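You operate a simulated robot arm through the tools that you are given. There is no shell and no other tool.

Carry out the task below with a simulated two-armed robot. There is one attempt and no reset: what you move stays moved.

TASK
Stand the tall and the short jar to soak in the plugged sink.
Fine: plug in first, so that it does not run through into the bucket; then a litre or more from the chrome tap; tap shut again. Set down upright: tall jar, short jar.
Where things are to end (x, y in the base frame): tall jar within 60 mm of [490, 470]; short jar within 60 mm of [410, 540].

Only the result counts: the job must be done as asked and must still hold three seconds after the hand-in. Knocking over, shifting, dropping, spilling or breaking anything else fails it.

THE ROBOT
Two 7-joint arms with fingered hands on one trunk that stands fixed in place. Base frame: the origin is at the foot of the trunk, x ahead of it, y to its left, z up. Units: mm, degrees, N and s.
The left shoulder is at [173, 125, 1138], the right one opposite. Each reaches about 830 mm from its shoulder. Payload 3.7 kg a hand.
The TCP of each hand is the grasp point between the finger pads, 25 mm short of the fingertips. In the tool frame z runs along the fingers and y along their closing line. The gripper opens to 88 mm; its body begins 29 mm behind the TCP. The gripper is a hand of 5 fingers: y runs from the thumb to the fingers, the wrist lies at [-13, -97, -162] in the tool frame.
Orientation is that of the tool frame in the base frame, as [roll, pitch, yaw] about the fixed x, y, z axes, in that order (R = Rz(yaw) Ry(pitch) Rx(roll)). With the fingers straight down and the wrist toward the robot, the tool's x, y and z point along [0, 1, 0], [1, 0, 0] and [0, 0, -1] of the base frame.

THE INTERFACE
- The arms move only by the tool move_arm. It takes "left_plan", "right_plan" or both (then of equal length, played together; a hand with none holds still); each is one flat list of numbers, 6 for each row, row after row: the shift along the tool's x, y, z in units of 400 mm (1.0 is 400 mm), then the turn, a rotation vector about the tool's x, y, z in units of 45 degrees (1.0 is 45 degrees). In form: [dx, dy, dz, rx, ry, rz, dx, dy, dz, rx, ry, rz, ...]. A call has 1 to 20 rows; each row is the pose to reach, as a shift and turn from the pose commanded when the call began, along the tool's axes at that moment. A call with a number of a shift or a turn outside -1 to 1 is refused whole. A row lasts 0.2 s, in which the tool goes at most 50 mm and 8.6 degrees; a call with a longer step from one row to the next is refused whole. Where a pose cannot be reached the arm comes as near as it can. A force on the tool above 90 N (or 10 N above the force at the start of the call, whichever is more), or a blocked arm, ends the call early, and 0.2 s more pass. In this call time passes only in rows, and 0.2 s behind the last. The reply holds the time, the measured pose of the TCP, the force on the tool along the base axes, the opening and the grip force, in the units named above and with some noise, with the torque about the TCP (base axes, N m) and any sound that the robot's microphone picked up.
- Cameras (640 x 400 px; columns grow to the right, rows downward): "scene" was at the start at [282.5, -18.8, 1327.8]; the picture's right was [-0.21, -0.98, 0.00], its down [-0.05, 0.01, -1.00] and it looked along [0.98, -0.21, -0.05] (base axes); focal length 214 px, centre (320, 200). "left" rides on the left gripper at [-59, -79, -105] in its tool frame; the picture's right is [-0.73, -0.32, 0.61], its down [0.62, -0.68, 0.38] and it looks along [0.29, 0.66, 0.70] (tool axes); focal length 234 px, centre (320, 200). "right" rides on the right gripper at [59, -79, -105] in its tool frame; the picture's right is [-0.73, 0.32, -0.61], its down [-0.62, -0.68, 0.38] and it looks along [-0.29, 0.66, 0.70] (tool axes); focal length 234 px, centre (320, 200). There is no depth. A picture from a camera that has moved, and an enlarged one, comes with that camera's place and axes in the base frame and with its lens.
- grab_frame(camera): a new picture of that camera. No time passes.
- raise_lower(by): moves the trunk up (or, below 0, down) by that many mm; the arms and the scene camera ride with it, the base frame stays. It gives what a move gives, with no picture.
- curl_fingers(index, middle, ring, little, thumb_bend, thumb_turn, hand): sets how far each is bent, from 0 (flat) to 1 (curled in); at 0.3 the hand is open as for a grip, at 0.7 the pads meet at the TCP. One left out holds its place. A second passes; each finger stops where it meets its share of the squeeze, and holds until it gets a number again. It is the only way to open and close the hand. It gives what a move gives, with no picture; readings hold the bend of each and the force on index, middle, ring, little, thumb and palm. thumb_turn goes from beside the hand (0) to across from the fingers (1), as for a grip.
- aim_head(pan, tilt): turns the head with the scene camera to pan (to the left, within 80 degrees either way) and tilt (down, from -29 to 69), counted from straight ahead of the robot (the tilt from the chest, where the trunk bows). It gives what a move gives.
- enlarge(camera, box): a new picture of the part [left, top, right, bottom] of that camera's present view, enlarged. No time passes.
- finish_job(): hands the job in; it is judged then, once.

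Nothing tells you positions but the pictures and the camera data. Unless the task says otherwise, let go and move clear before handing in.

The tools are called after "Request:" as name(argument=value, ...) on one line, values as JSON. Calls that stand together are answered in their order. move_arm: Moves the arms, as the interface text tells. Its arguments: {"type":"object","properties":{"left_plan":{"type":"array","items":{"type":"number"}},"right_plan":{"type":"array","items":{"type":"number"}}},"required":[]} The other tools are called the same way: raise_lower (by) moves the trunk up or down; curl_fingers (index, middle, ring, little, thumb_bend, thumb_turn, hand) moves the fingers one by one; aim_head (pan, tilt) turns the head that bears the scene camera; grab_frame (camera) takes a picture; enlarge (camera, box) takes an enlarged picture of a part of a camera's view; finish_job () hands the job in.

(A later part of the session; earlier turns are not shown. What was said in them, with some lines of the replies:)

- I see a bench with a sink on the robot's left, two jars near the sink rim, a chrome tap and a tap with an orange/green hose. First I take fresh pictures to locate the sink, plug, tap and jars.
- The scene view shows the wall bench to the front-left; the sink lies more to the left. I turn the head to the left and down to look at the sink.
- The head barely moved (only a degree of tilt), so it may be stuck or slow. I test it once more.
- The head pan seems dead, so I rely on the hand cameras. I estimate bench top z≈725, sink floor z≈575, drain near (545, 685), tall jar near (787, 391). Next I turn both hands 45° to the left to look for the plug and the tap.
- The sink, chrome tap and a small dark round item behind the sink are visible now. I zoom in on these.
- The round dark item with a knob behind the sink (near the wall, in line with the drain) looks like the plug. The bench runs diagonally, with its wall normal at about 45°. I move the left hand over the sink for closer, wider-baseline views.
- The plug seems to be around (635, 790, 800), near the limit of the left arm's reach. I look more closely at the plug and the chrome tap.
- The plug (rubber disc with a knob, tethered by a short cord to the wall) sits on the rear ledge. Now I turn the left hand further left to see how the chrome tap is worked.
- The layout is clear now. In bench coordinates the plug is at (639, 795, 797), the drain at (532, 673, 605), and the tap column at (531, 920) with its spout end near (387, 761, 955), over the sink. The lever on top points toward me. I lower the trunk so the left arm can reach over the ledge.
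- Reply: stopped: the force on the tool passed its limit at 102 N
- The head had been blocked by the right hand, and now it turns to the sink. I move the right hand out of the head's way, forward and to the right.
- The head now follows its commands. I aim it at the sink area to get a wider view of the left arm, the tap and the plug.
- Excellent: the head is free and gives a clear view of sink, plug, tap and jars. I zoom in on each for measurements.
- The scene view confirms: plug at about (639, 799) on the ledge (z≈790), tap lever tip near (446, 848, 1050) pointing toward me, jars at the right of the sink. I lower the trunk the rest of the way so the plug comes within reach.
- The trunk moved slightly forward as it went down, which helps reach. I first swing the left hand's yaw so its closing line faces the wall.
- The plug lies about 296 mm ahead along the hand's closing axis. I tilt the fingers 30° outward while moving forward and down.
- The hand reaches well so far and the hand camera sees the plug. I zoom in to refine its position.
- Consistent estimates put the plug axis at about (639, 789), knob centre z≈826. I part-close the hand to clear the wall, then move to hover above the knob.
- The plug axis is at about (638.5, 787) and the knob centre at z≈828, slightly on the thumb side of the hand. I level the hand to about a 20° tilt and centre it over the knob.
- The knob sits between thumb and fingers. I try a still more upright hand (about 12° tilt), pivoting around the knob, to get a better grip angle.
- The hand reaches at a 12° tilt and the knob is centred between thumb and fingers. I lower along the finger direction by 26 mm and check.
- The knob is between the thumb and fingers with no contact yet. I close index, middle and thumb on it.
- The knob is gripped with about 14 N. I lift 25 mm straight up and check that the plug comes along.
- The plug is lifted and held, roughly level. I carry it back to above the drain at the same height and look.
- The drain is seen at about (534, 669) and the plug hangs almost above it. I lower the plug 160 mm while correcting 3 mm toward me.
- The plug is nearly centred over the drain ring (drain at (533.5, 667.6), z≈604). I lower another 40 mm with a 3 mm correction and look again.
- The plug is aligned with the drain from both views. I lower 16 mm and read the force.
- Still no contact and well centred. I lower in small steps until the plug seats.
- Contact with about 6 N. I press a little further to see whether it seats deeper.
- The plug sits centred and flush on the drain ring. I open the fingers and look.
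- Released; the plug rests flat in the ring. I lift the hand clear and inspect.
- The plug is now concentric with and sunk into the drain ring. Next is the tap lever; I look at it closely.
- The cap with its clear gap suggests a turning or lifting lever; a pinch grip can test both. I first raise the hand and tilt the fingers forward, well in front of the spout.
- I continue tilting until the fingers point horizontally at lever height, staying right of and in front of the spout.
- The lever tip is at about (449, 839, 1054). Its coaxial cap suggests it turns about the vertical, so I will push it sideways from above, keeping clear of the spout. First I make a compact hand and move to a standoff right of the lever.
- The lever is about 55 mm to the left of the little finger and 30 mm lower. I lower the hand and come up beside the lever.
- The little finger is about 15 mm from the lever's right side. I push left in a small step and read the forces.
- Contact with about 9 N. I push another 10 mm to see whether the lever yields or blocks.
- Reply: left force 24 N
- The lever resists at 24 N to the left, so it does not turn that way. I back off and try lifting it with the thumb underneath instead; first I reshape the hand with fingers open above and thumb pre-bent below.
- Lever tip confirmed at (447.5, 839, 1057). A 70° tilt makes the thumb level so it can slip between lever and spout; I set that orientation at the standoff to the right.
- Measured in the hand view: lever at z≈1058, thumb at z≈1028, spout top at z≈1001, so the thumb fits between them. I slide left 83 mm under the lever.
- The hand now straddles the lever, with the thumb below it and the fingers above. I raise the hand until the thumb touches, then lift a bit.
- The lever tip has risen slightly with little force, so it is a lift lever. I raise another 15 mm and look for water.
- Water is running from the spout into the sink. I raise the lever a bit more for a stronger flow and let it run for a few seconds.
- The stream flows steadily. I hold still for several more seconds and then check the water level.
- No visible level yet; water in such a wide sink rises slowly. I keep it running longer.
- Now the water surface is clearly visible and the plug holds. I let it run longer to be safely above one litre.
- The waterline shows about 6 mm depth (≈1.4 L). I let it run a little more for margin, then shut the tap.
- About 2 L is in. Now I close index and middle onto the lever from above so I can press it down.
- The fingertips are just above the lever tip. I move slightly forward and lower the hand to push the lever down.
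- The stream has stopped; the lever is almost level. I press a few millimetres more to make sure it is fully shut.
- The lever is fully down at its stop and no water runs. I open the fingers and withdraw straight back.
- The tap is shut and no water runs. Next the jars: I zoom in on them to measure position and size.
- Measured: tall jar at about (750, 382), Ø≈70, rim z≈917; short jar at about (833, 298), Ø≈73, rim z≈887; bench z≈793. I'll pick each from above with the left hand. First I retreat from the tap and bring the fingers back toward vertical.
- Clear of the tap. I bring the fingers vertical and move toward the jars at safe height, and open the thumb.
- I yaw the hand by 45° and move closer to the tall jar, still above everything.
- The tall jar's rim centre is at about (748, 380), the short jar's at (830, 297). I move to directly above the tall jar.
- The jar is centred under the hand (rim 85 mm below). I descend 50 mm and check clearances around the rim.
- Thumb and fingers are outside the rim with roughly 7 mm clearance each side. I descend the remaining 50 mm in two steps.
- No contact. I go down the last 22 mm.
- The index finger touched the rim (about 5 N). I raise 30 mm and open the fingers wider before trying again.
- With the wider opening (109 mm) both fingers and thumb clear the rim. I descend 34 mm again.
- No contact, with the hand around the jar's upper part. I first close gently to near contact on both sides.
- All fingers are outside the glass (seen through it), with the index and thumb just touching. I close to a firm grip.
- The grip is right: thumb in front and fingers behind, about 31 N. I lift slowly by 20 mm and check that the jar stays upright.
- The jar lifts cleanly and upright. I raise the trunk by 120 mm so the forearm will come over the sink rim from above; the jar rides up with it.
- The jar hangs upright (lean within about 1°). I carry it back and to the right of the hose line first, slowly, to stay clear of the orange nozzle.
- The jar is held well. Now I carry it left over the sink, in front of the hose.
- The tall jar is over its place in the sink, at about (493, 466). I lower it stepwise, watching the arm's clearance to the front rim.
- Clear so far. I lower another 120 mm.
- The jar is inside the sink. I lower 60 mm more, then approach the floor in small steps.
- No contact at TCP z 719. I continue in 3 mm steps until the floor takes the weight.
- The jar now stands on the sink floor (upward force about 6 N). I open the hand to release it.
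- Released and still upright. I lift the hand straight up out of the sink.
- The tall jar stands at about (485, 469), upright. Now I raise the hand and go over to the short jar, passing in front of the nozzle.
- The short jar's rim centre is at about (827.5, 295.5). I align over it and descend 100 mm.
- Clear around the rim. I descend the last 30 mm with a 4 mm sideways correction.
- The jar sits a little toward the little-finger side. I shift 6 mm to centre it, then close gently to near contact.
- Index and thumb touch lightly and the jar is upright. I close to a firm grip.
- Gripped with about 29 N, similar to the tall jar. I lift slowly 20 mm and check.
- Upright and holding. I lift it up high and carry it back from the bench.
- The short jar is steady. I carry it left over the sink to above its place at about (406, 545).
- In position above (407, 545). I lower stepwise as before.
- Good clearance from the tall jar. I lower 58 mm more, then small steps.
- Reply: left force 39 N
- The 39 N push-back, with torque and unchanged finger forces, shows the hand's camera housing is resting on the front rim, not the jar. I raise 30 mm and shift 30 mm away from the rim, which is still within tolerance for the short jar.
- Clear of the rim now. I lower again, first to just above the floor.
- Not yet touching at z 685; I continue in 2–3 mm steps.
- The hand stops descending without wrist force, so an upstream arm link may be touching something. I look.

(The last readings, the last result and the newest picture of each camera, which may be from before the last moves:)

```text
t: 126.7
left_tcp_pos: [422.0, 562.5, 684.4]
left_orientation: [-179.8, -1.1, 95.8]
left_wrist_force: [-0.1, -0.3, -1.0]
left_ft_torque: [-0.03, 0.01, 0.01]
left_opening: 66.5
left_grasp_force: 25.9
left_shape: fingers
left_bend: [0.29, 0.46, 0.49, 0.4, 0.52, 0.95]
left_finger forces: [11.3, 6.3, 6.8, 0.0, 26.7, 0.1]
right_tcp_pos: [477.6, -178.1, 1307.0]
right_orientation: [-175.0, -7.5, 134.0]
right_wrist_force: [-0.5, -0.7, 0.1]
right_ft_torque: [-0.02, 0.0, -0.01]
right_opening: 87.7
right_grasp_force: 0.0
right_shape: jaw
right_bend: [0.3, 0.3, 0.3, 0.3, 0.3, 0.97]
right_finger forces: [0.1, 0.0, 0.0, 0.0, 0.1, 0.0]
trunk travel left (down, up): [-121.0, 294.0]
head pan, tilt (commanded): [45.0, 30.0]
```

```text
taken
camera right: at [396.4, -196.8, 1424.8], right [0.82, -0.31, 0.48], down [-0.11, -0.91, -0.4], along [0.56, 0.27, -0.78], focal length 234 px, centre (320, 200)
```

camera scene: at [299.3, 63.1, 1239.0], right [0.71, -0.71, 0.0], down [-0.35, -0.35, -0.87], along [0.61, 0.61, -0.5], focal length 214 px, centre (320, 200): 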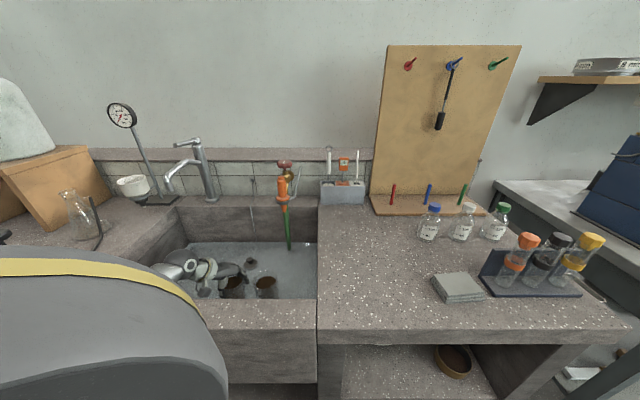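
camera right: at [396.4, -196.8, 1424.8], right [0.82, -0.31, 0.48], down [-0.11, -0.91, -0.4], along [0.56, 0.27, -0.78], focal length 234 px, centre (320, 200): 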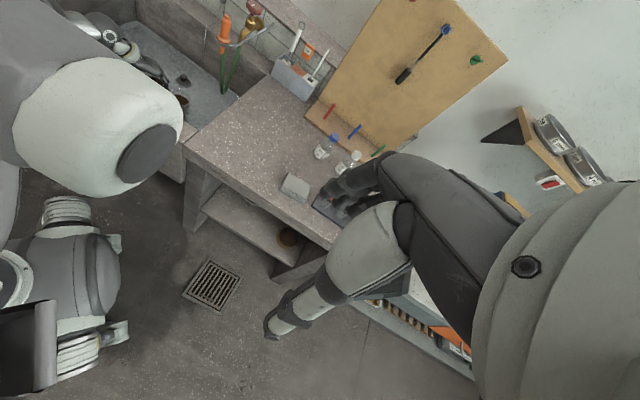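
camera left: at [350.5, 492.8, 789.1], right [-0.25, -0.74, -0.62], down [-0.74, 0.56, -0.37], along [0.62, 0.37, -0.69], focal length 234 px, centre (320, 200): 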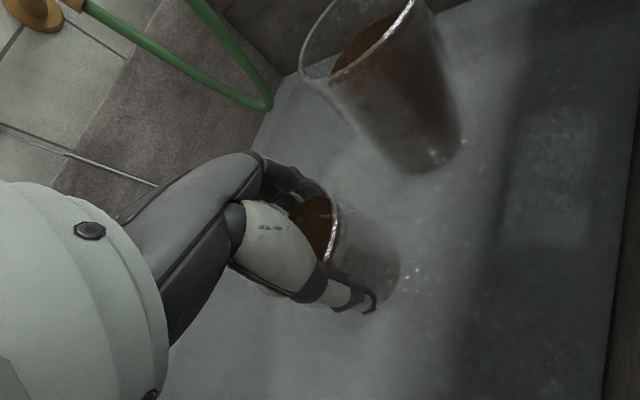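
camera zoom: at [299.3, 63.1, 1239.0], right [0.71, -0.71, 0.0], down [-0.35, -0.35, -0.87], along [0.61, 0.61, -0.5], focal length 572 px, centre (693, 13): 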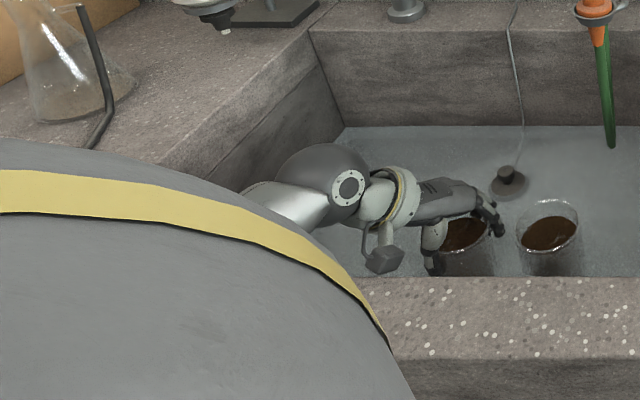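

The jar is about 2 mm above the floor, but the forearm seems to rest on the front rim. I raise the trunk 50 mm (the jar rises with it), which straightens the arm, and then lower the hand again.

Request:
raise_lower(by=50)

Request:
grab_frame(camera="scene")

Request:
grab_frame(camera="left")

```text
t: 127.7
left_tcp_pos: [419.9, 561.3, 729.2]
left_orientation: [-179.2, -0.8, 95.8]
left_wrist_force: [1.1, -0.5, -1.9]
left_ft_torque: [-0.05, 0.0, 0.06]
left_opening: 66.2
left_grasp_force: 25.6
left_shape: fingers
left_bend: [0.29, 0.46, 0.49, 0.4, 0.52, 0.95]
left_finger forces: [11.3, 6.2, 7.0, 0.0, 26.5, 0.1]
right_tcp_pos: [481.8, -177.0, 1354.2]
right_orientation: [-174.7, -7.5, 133.9]
right_wrist_force: [0.4, 0.0, -0.1]
right_ft_torque: [0.02, -0.01, -0.03]
right_opening: 87.7
right_grasp_force: 0.1
right_shape: jaw
right_bend: [0.3, 0.3, 0.3, 0.3, 0.3, 0.97]
right_finger forces: [0.1, 0.0, 0.1, 0.0, 0.0, 0.1]
trunk travel left (down, up): [-171.0, 244.0]
head pan, tilt (commanded): [45.0, 30.0]
```

```text
taken
camera scene: at [247.2, 64.4, 1295.6], right [0.71, -0.71, 0.0], down [-0.35, -0.35, -0.87], along [0.61, 0.61, -0.5], focal length 214 px, centre (320, 200)
```

scene: 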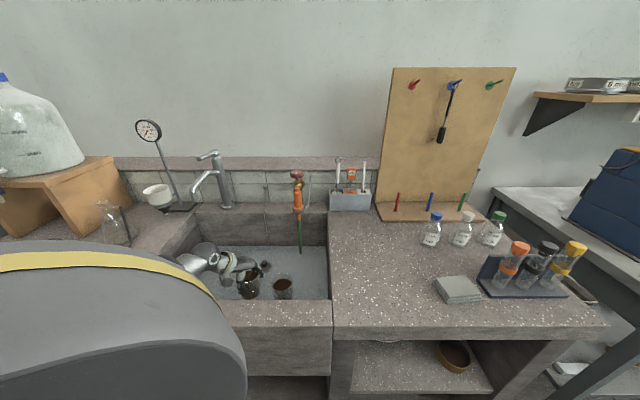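

```text
taken
camera left: at [350.1, 492.5, 833.8], right [-0.26, -0.75, -0.61], down [-0.75, 0.55, -0.36], along [0.61, 0.36, -0.7], focal length 234 px, centre (320, 200)
```

left: 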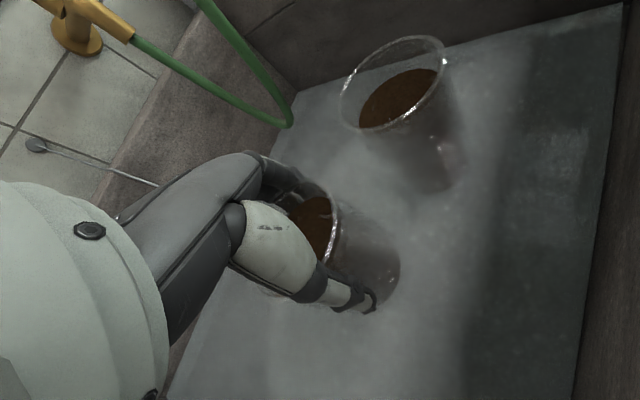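

The arm is free again. I lower the hand 38 mm and then in small steps.

Request:
move_arm(left_plan=[0, 0, 0.03, 0, 0, 0, 0, 0, 0.07, 0, 0, 0, 0, 0, 0.095, 0, 0, 0])

Request:
move_arm(left_plan=[0, 0, 0.0125, 0, 0, 0])

```text
t: 128.5
left_tcp_pos: [419.8, 561.1, 692.1]
left_orientation: [-179.3, -0.8, 95.9]
left_wrist_force: [0.5, -0.7, -1.2]
left_ft_torque: [-0.02, -0.01, 0.0]
left_opening: 66.3
left_grasp_force: 25.0
left_shape: fingers
left_bend: [0.29, 0.46, 0.49, 0.4, 0.52, 0.95]
left_finger forces: [11.3, 6.2, 6.9, 0.0, 26.5, 0.0]
right_tcp_pos: [480.4, -176.1, 1356.0]
right_orientation: [-175.0, -7.5, 134.0]
right_wrist_force: [-0.3, 0.2, 0.4]
right_ft_torque: [0.01, 0.02, -0.01]
right_opening: 87.8
right_grasp_force: 0.2
right_shape: jaw
right_bend: [0.3, 0.3, 0.3, 0.3, 0.3, 0.97]
right_finger forces: [0.0, 0.1, 0.1, 0.0, 0.1, 0.0]
trunk travel left (down, up): [-171.0, 244.0]
head pan, tilt (commanded): [45.0, 30.0]
```

```text
t: 128.9
left_tcp_pos: [420.1, 562.1, 686.4]
left_orientation: [-179.4, -0.9, 95.9]
left_wrist_force: [0.3, -0.1, -1.8]
left_ft_torque: [0.0, 0.0, -0.01]
left_opening: 66.4
left_grasp_force: 25.4
left_shape: fingers
left_bend: [0.29, 0.46, 0.49, 0.4, 0.52, 0.95]
left_finger forces: [11.3, 6.2, 6.9, 0.0, 26.4, 0.0]
right_tcp_pos: [479.9, -177.6, 1355.3]
right_orientation: [-175.0, -7.3, 134.0]
right_wrist_force: [0.1, 1.5, 0.4]
right_ft_torque: [-0.03, -0.04, 0.01]
right_opening: 87.7
right_grasp_force: 0.0
right_shape: jaw
right_bend: [0.3, 0.3, 0.3, 0.3, 0.3, 0.97]
right_finger forces: [0.0, 0.1, 0.1, 0.0, 0.0, 0.1]
trunk travel left (down, up): [-171.0, 244.0]
head pan, tilt (commanded): [45.0, 30.0]
```

Request:
move_arm(left_plan=[0, 0, 0.0075, 0, 0, 0])

Request:
move_arm(left_plan=[0, 0, 0.006, 0, 0, 0])

```text
t: 129.3
left_tcp_pos: [419.7, 561.3, 683.7]
left_orientation: [-179.4, -0.8, 95.9]
left_wrist_force: [-0.1, -0.3, -1.7]
left_ft_torque: [-0.01, 0.02, -0.01]
left_opening: 66.4
left_grasp_force: 25.8
left_shape: fingers
left_bend: [0.29, 0.46, 0.49, 0.4, 0.52, 0.95]
left_finger forces: [11.3, 6.1, 6.9, 0.0, 26.4, 0.0]
right_tcp_pos: [479.8, -178.3, 1354.4]
right_orientation: [-174.9, -7.4, 133.9]
right_wrist_force: [-0.4, -1.5, 0.2]
right_ft_torque: [0.02, 0.0, 0.04]
right_opening: 87.9
right_grasp_force: 0.1
right_shape: jaw
right_bend: [0.3, 0.3, 0.3, 0.3, 0.3, 0.97]
right_finger forces: [0.0, 0.0, 0.0, 0.0, 0.0, 0.0]
trunk travel left (down, up): [-171.0, 244.0]
head pan, tilt (commanded): [45.0, 30.0]
```

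```text
t: 129.7
left_tcp_pos: [420.4, 561.8, 682.1]
left_orientation: [-179.6, -0.9, 95.8]
left_wrist_force: [-3.5, -1.1, 7.9]
left_ft_torque: [-0.01, -0.07, 0.0]
left_opening: 66.5
left_grasp_force: 26.6
left_shape: fingers
left_bend: [0.29, 0.46, 0.49, 0.4, 0.52, 0.95]
left_finger forces: [11.8, 6.0, 6.9, 0.0, 29.0, 0.1]
right_tcp_pos: [478.9, -179.0, 1355.9]
right_orientation: [-175.0, -7.4, 133.9]
right_wrist_force: [-0.3, 1.0, -1.0]
right_ft_torque: [-0.01, 0.02, 0.01]
right_opening: 87.7
right_grasp_force: 0.1
right_shape: jaw
right_bend: [0.3, 0.3, 0.3, 0.3, 0.3, 0.97]
right_finger forces: [0.1, 0.0, 0.0, 0.0, 0.0, 0.1]
trunk travel left (down, up): [-171.0, 244.0]
head pan, tilt (commanded): [45.0, 30.0]
```

The short jar stands on the floor now (8 N up, through the grip). I open the hand.

Request:
curl_fingers(hand="left", index=0.15, middle=0.15, ring=0.15, little=0.15, thumb_bend=0.2)

Request:
grab_frame(camera="left")

Request:
enlarge(camera="scene", box=[170, 210, 340, 320])

```text
t: 130.7
left_tcp_pos: [419.0, 561.1, 680.6]
left_orientation: [-179.3, -0.8, 95.9]
left_wrist_force: [0.1, 0.5, -0.3]
left_ft_torque: [0.02, 0.01, -0.04]
left_opening: 108.5
left_grasp_force: 0.0
left_shape: fingers
left_bend: [0.15, 0.15, 0.15, 0.15, 0.2, 0.97]
left_finger forces: [0.1, 0.1, 0.0, 0.0, 0.0, 0.0]
right_tcp_pos: [479.8, -178.3, 1355.6]
right_orientation: [-174.9, -7.4, 134.0]
right_wrist_force: [0.7, -0.9, -0.4]
right_ft_torque: [-0.01, -0.01, -0.06]
right_opening: 87.8
right_grasp_force: 0.1
right_shape: jaw
right_bend: [0.3, 0.3, 0.3, 0.3, 0.3, 0.97]
right_finger forces: [0.0, 0.0, 0.0, 0.1, 0.0, 0.1]
trunk travel left (down, up): [-171.0, 244.0]
head pan, tilt (commanded): [45.0, 30.0]
```

```text
taken
camera left: at [348.5, 493.4, 786.5], right [-0.25, -0.75, -0.61], down [-0.75, 0.55, -0.37], along [0.61, 0.36, -0.7], focal length 234 px, centre (320, 200)
```

left: 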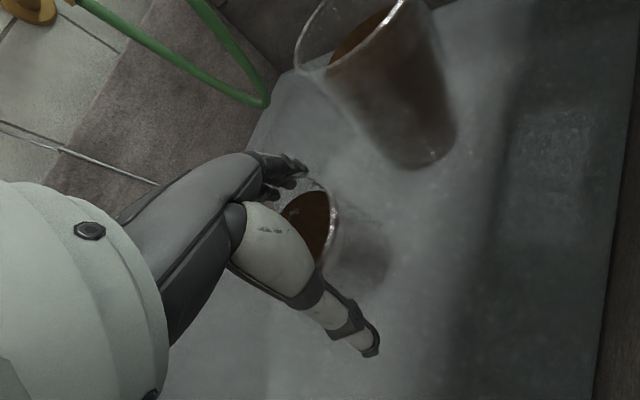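

```text
3.64 times, centred on (255, 265) of scene
camera zoom: at [245.5, 64.5, 1296.2], right [0.71, -0.71, 0.0], down [-0.35, -0.35, -0.87], along [0.61, 0.61, -0.5], focal length 780 px, centre (556, -36)
```

zoom: 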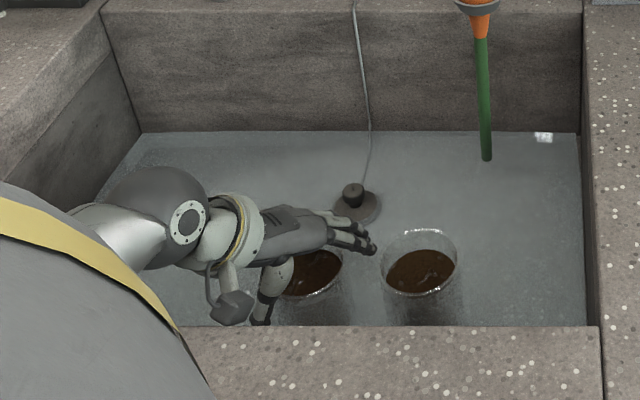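

Both jars stand upright. I lift the hand straight up out of the sink.

Request:
move_arm(left_plan=[0, 0, -0.03, 0, 0, 0, 0, 0, -0.08, 0, 0, 0, 0, 0, -0.14, 0, 0, 0, 0, 0, -0.21, 0, 0, 0, 0, 0, -0.29, 0, 0, 0, 0, 0, -0.38, 0, 0, 0, 0, 0, -0.48, 0, 0, 0, 0, 0, -0.58, 0, 0, 0, 0, 0, -0.68, 0, 0, 0])

Request:
grab_frame(camera="scene")

Request:
grab_frame(camera="left")

```text
t: 132.7
left_tcp_pos: [422.1, 555.8, 955.5]
left_orientation: [-179.3, -0.8, 95.9]
left_wrist_force: [0.0, 1.1, -0.2]
left_ft_torque: [-0.01, -0.02, 0.01]
left_opening: 109.1
left_grasp_force: 0.2
left_shape: fingers
left_bend: [0.15, 0.15, 0.15, 0.15, 0.2, 0.97]
left_finger forces: [0.1, 0.0, 0.1, 0.1, 0.1, 0.0]
right_tcp_pos: [479.4, -177.9, 1356.5]
right_orientation: [-175.0, -7.4, 134.0]
right_wrist_force: [0.1, -0.6, -0.1]
right_ft_torque: [0.02, 0.01, 0.0]
right_opening: 87.7
right_grasp_force: 0.1
right_shape: jaw
right_bend: [0.3, 0.3, 0.3, 0.3, 0.3, 0.97]
right_finger forces: [0.0, 0.1, 0.0, 0.0, 0.0, 0.0]
trunk travel left (down, up): [-171.0, 244.0]
head pan, tilt (commanded): [45.0, 30.0]
```

```text
taken
camera scene: at [245.4, 64.3, 1296.3], right [0.71, -0.71, 0.0], down [-0.35, -0.35, -0.87], along [0.61, 0.61, -0.5], focal length 214 px, centre (320, 200)
```

scene: 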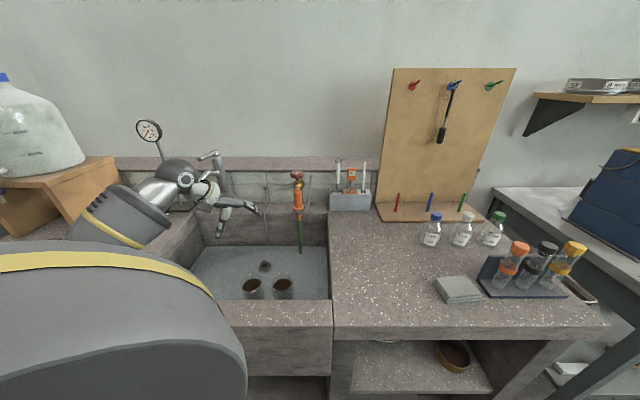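

```text
taken
camera left: at [351.2, 487.5, 1060.4], right [-0.25, -0.75, -0.61], down [-0.75, 0.55, -0.37], along [0.61, 0.36, -0.7], focal length 234 px, centre (320, 200)
```

left: 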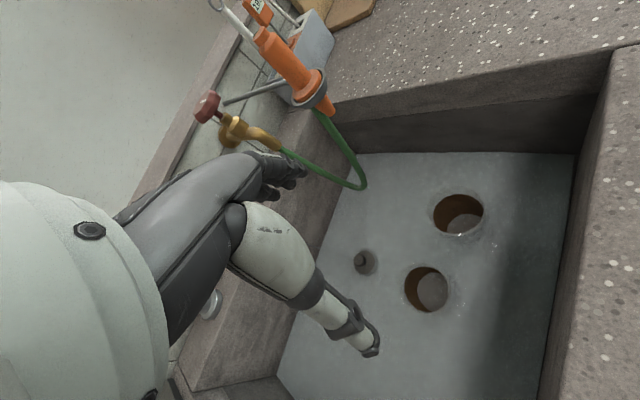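

Both jars stand upright: tall at about (480, 472), short at about (421, 562), both well within tolerance. I check the tap, plug and water level up close.

Request:
enlarge(camera="scene", box=[185, 230, 335, 310])

Request:
enlarge(camera="scene", box=[150, 140, 320, 260])

Request:
enlarge(camera="left", box=[300, 160, 520, 360])

```text
4.27 times, centred on (260, 270) of scene
camera zoom: at [245.4, 64.3, 1296.3], right [0.71, -0.71, 0.0], down [-0.35, -0.35, -0.87], along [0.61, 0.61, -0.5], focal length 915 px, centre (576, -99)
```

zoom: 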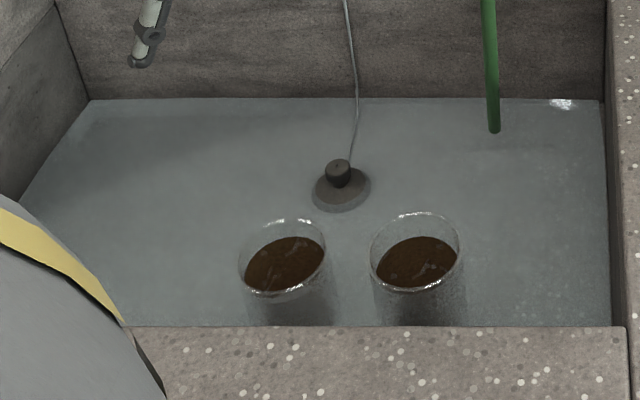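

```text
3.33 times, centred on (235, 200) of scene
camera zoom: at [245.4, 64.3, 1296.3], right [0.71, -0.71, 0.0], down [-0.35, -0.35, -0.87], along [0.61, 0.61, -0.5], focal length 715 px, centre (603, 200)
```

zoom: 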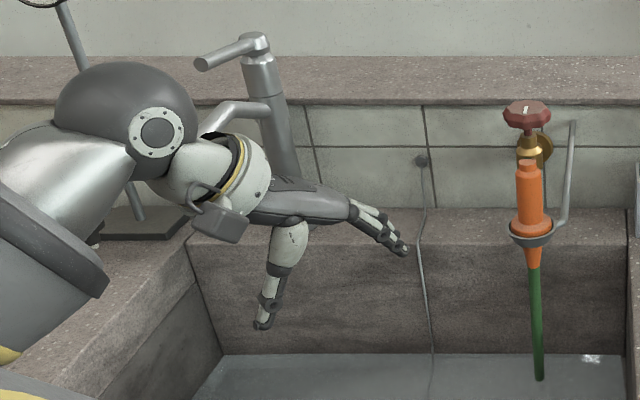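

```text
2.00 times, centred on (410, 260) of left
camera zoom: at [351.2, 487.5, 1060.4], right [-0.25, -0.75, -0.61], down [-0.75, 0.55, -0.37], along [0.61, 0.36, -0.7], focal length 468 px, centre (140, 80)
```

zoom: 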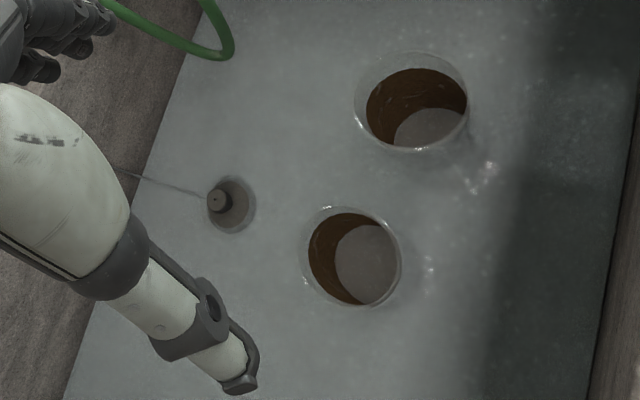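

Plug, water and jars look right. I move the hand clear and verify that the spout is not running.

Request:
move_arm(left_plan=[-0.03, -0.04, -0.06, 0, 0, 0, -0.065, -0.08, -0.12, 0, 0, 0, -0.1, -0.12, -0.19, 0, 0, 0, -0.13, -0.16, -0.25, 0, 0, 0, -0.1575, -0.194, -0.3, 0, 0, 0])

Request:
grab_frame(camera="scene")

Request:
enlarge(camera="scene", box=[150, 140, 340, 310])

```text
t: 133.9
left_tcp_pos: [354.2, 484.5, 1074.0]
left_orientation: [-179.3, -0.8, 95.9]
left_wrist_force: [1.0, 0.1, 1.0]
left_ft_torque: [0.01, -0.02, 0.02]
left_opening: 109.1
left_grasp_force: 0.0
left_shape: fingers
left_bend: [0.15, 0.15, 0.15, 0.15, 0.2, 0.97]
left_finger forces: [0.0, 0.0, 0.1, 0.0, 0.1, 0.1]
right_tcp_pos: [479.2, -178.5, 1355.7]
right_orientation: [-175.0, -7.4, 133.9]
right_wrist_force: [-0.1, 0.3, -0.7]
right_ft_torque: [-0.03, -0.03, -0.03]
right_opening: 87.5
right_grasp_force: 0.0
right_shape: jaw
right_bend: [0.3, 0.3, 0.3, 0.3, 0.3, 0.97]
right_finger forces: [0.1, 0.0, 0.1, 0.0, 0.1, 0.0]
trunk travel left (down, up): [-171.0, 244.0]
head pan, tilt (commanded): [45.0, 30.0]
```

```text
taken
camera scene: at [245.4, 64.3, 1296.3], right [0.71, -0.71, 0.0], down [-0.35, -0.35, -0.87], along [0.61, 0.61, -0.5], focal length 214 px, centre (320, 200)
```

scene: 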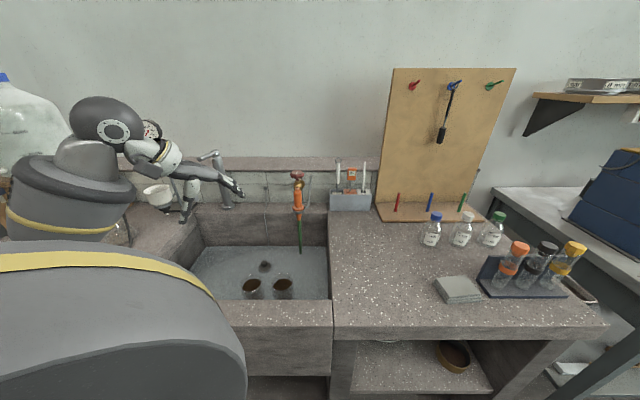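

```text
2.35 times, centred on (245, 225) of scene
camera zoom: at [245.4, 64.3, 1296.3], right [0.71, -0.71, 0.0], down [-0.35, -0.35, -0.87], along [0.61, 0.61, -0.5], focal length 505 px, centre (496, 141)
```

zoom: 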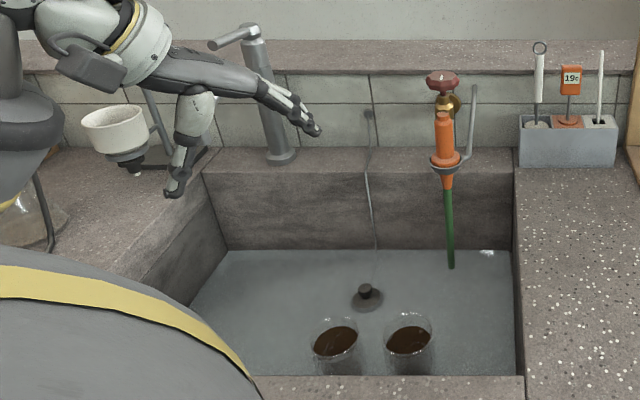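

No water falls from the spout, the lever is down and the plug holds about 2 L. Both jars stand upright in the water within tolerance, and the hands are clear. I hand in the job.

Request:
finish_job()

```text
The job is handed in.
```

I plugged the sink, ran in roughly 2 litres and shut the chrome tap. Then I stood both jars upright in the water and handed the job in. The result has not come back.

| Item | Where it ended (x, y) | From target |
|---|---|---|
| Tall jar | about [480, 472] | about 11 mm |
| Short jar | about [421, 562] | about 25 mm |

- **Plug:** it sat centred and sunk into the drain ring before any water ran. The water stayed in the sink to the end.
- **Water:** I estimated about 2 litres from the waterline on the back wall. At the last check the tap lever was fully down and nothing ran from the spout.
- **Order:** tall jar first, then short jar, and I let go of each only once it stood on the sink floor.

There were a few unplanned touches along the way:
- Early on the robot's own head and right hand bumped while the trunk was lowering.
- The index finger touched the tall jar's rim on the first try at gripping it. The jar stayed in place.
- The left hand's camera housing pressed on the front rim of the sink, with about 39 N, while I lowered the short jar.
- Shortly after that the forearm seemed to catch on the same rim.

I saw nothing knocked over, shifted or spilled.
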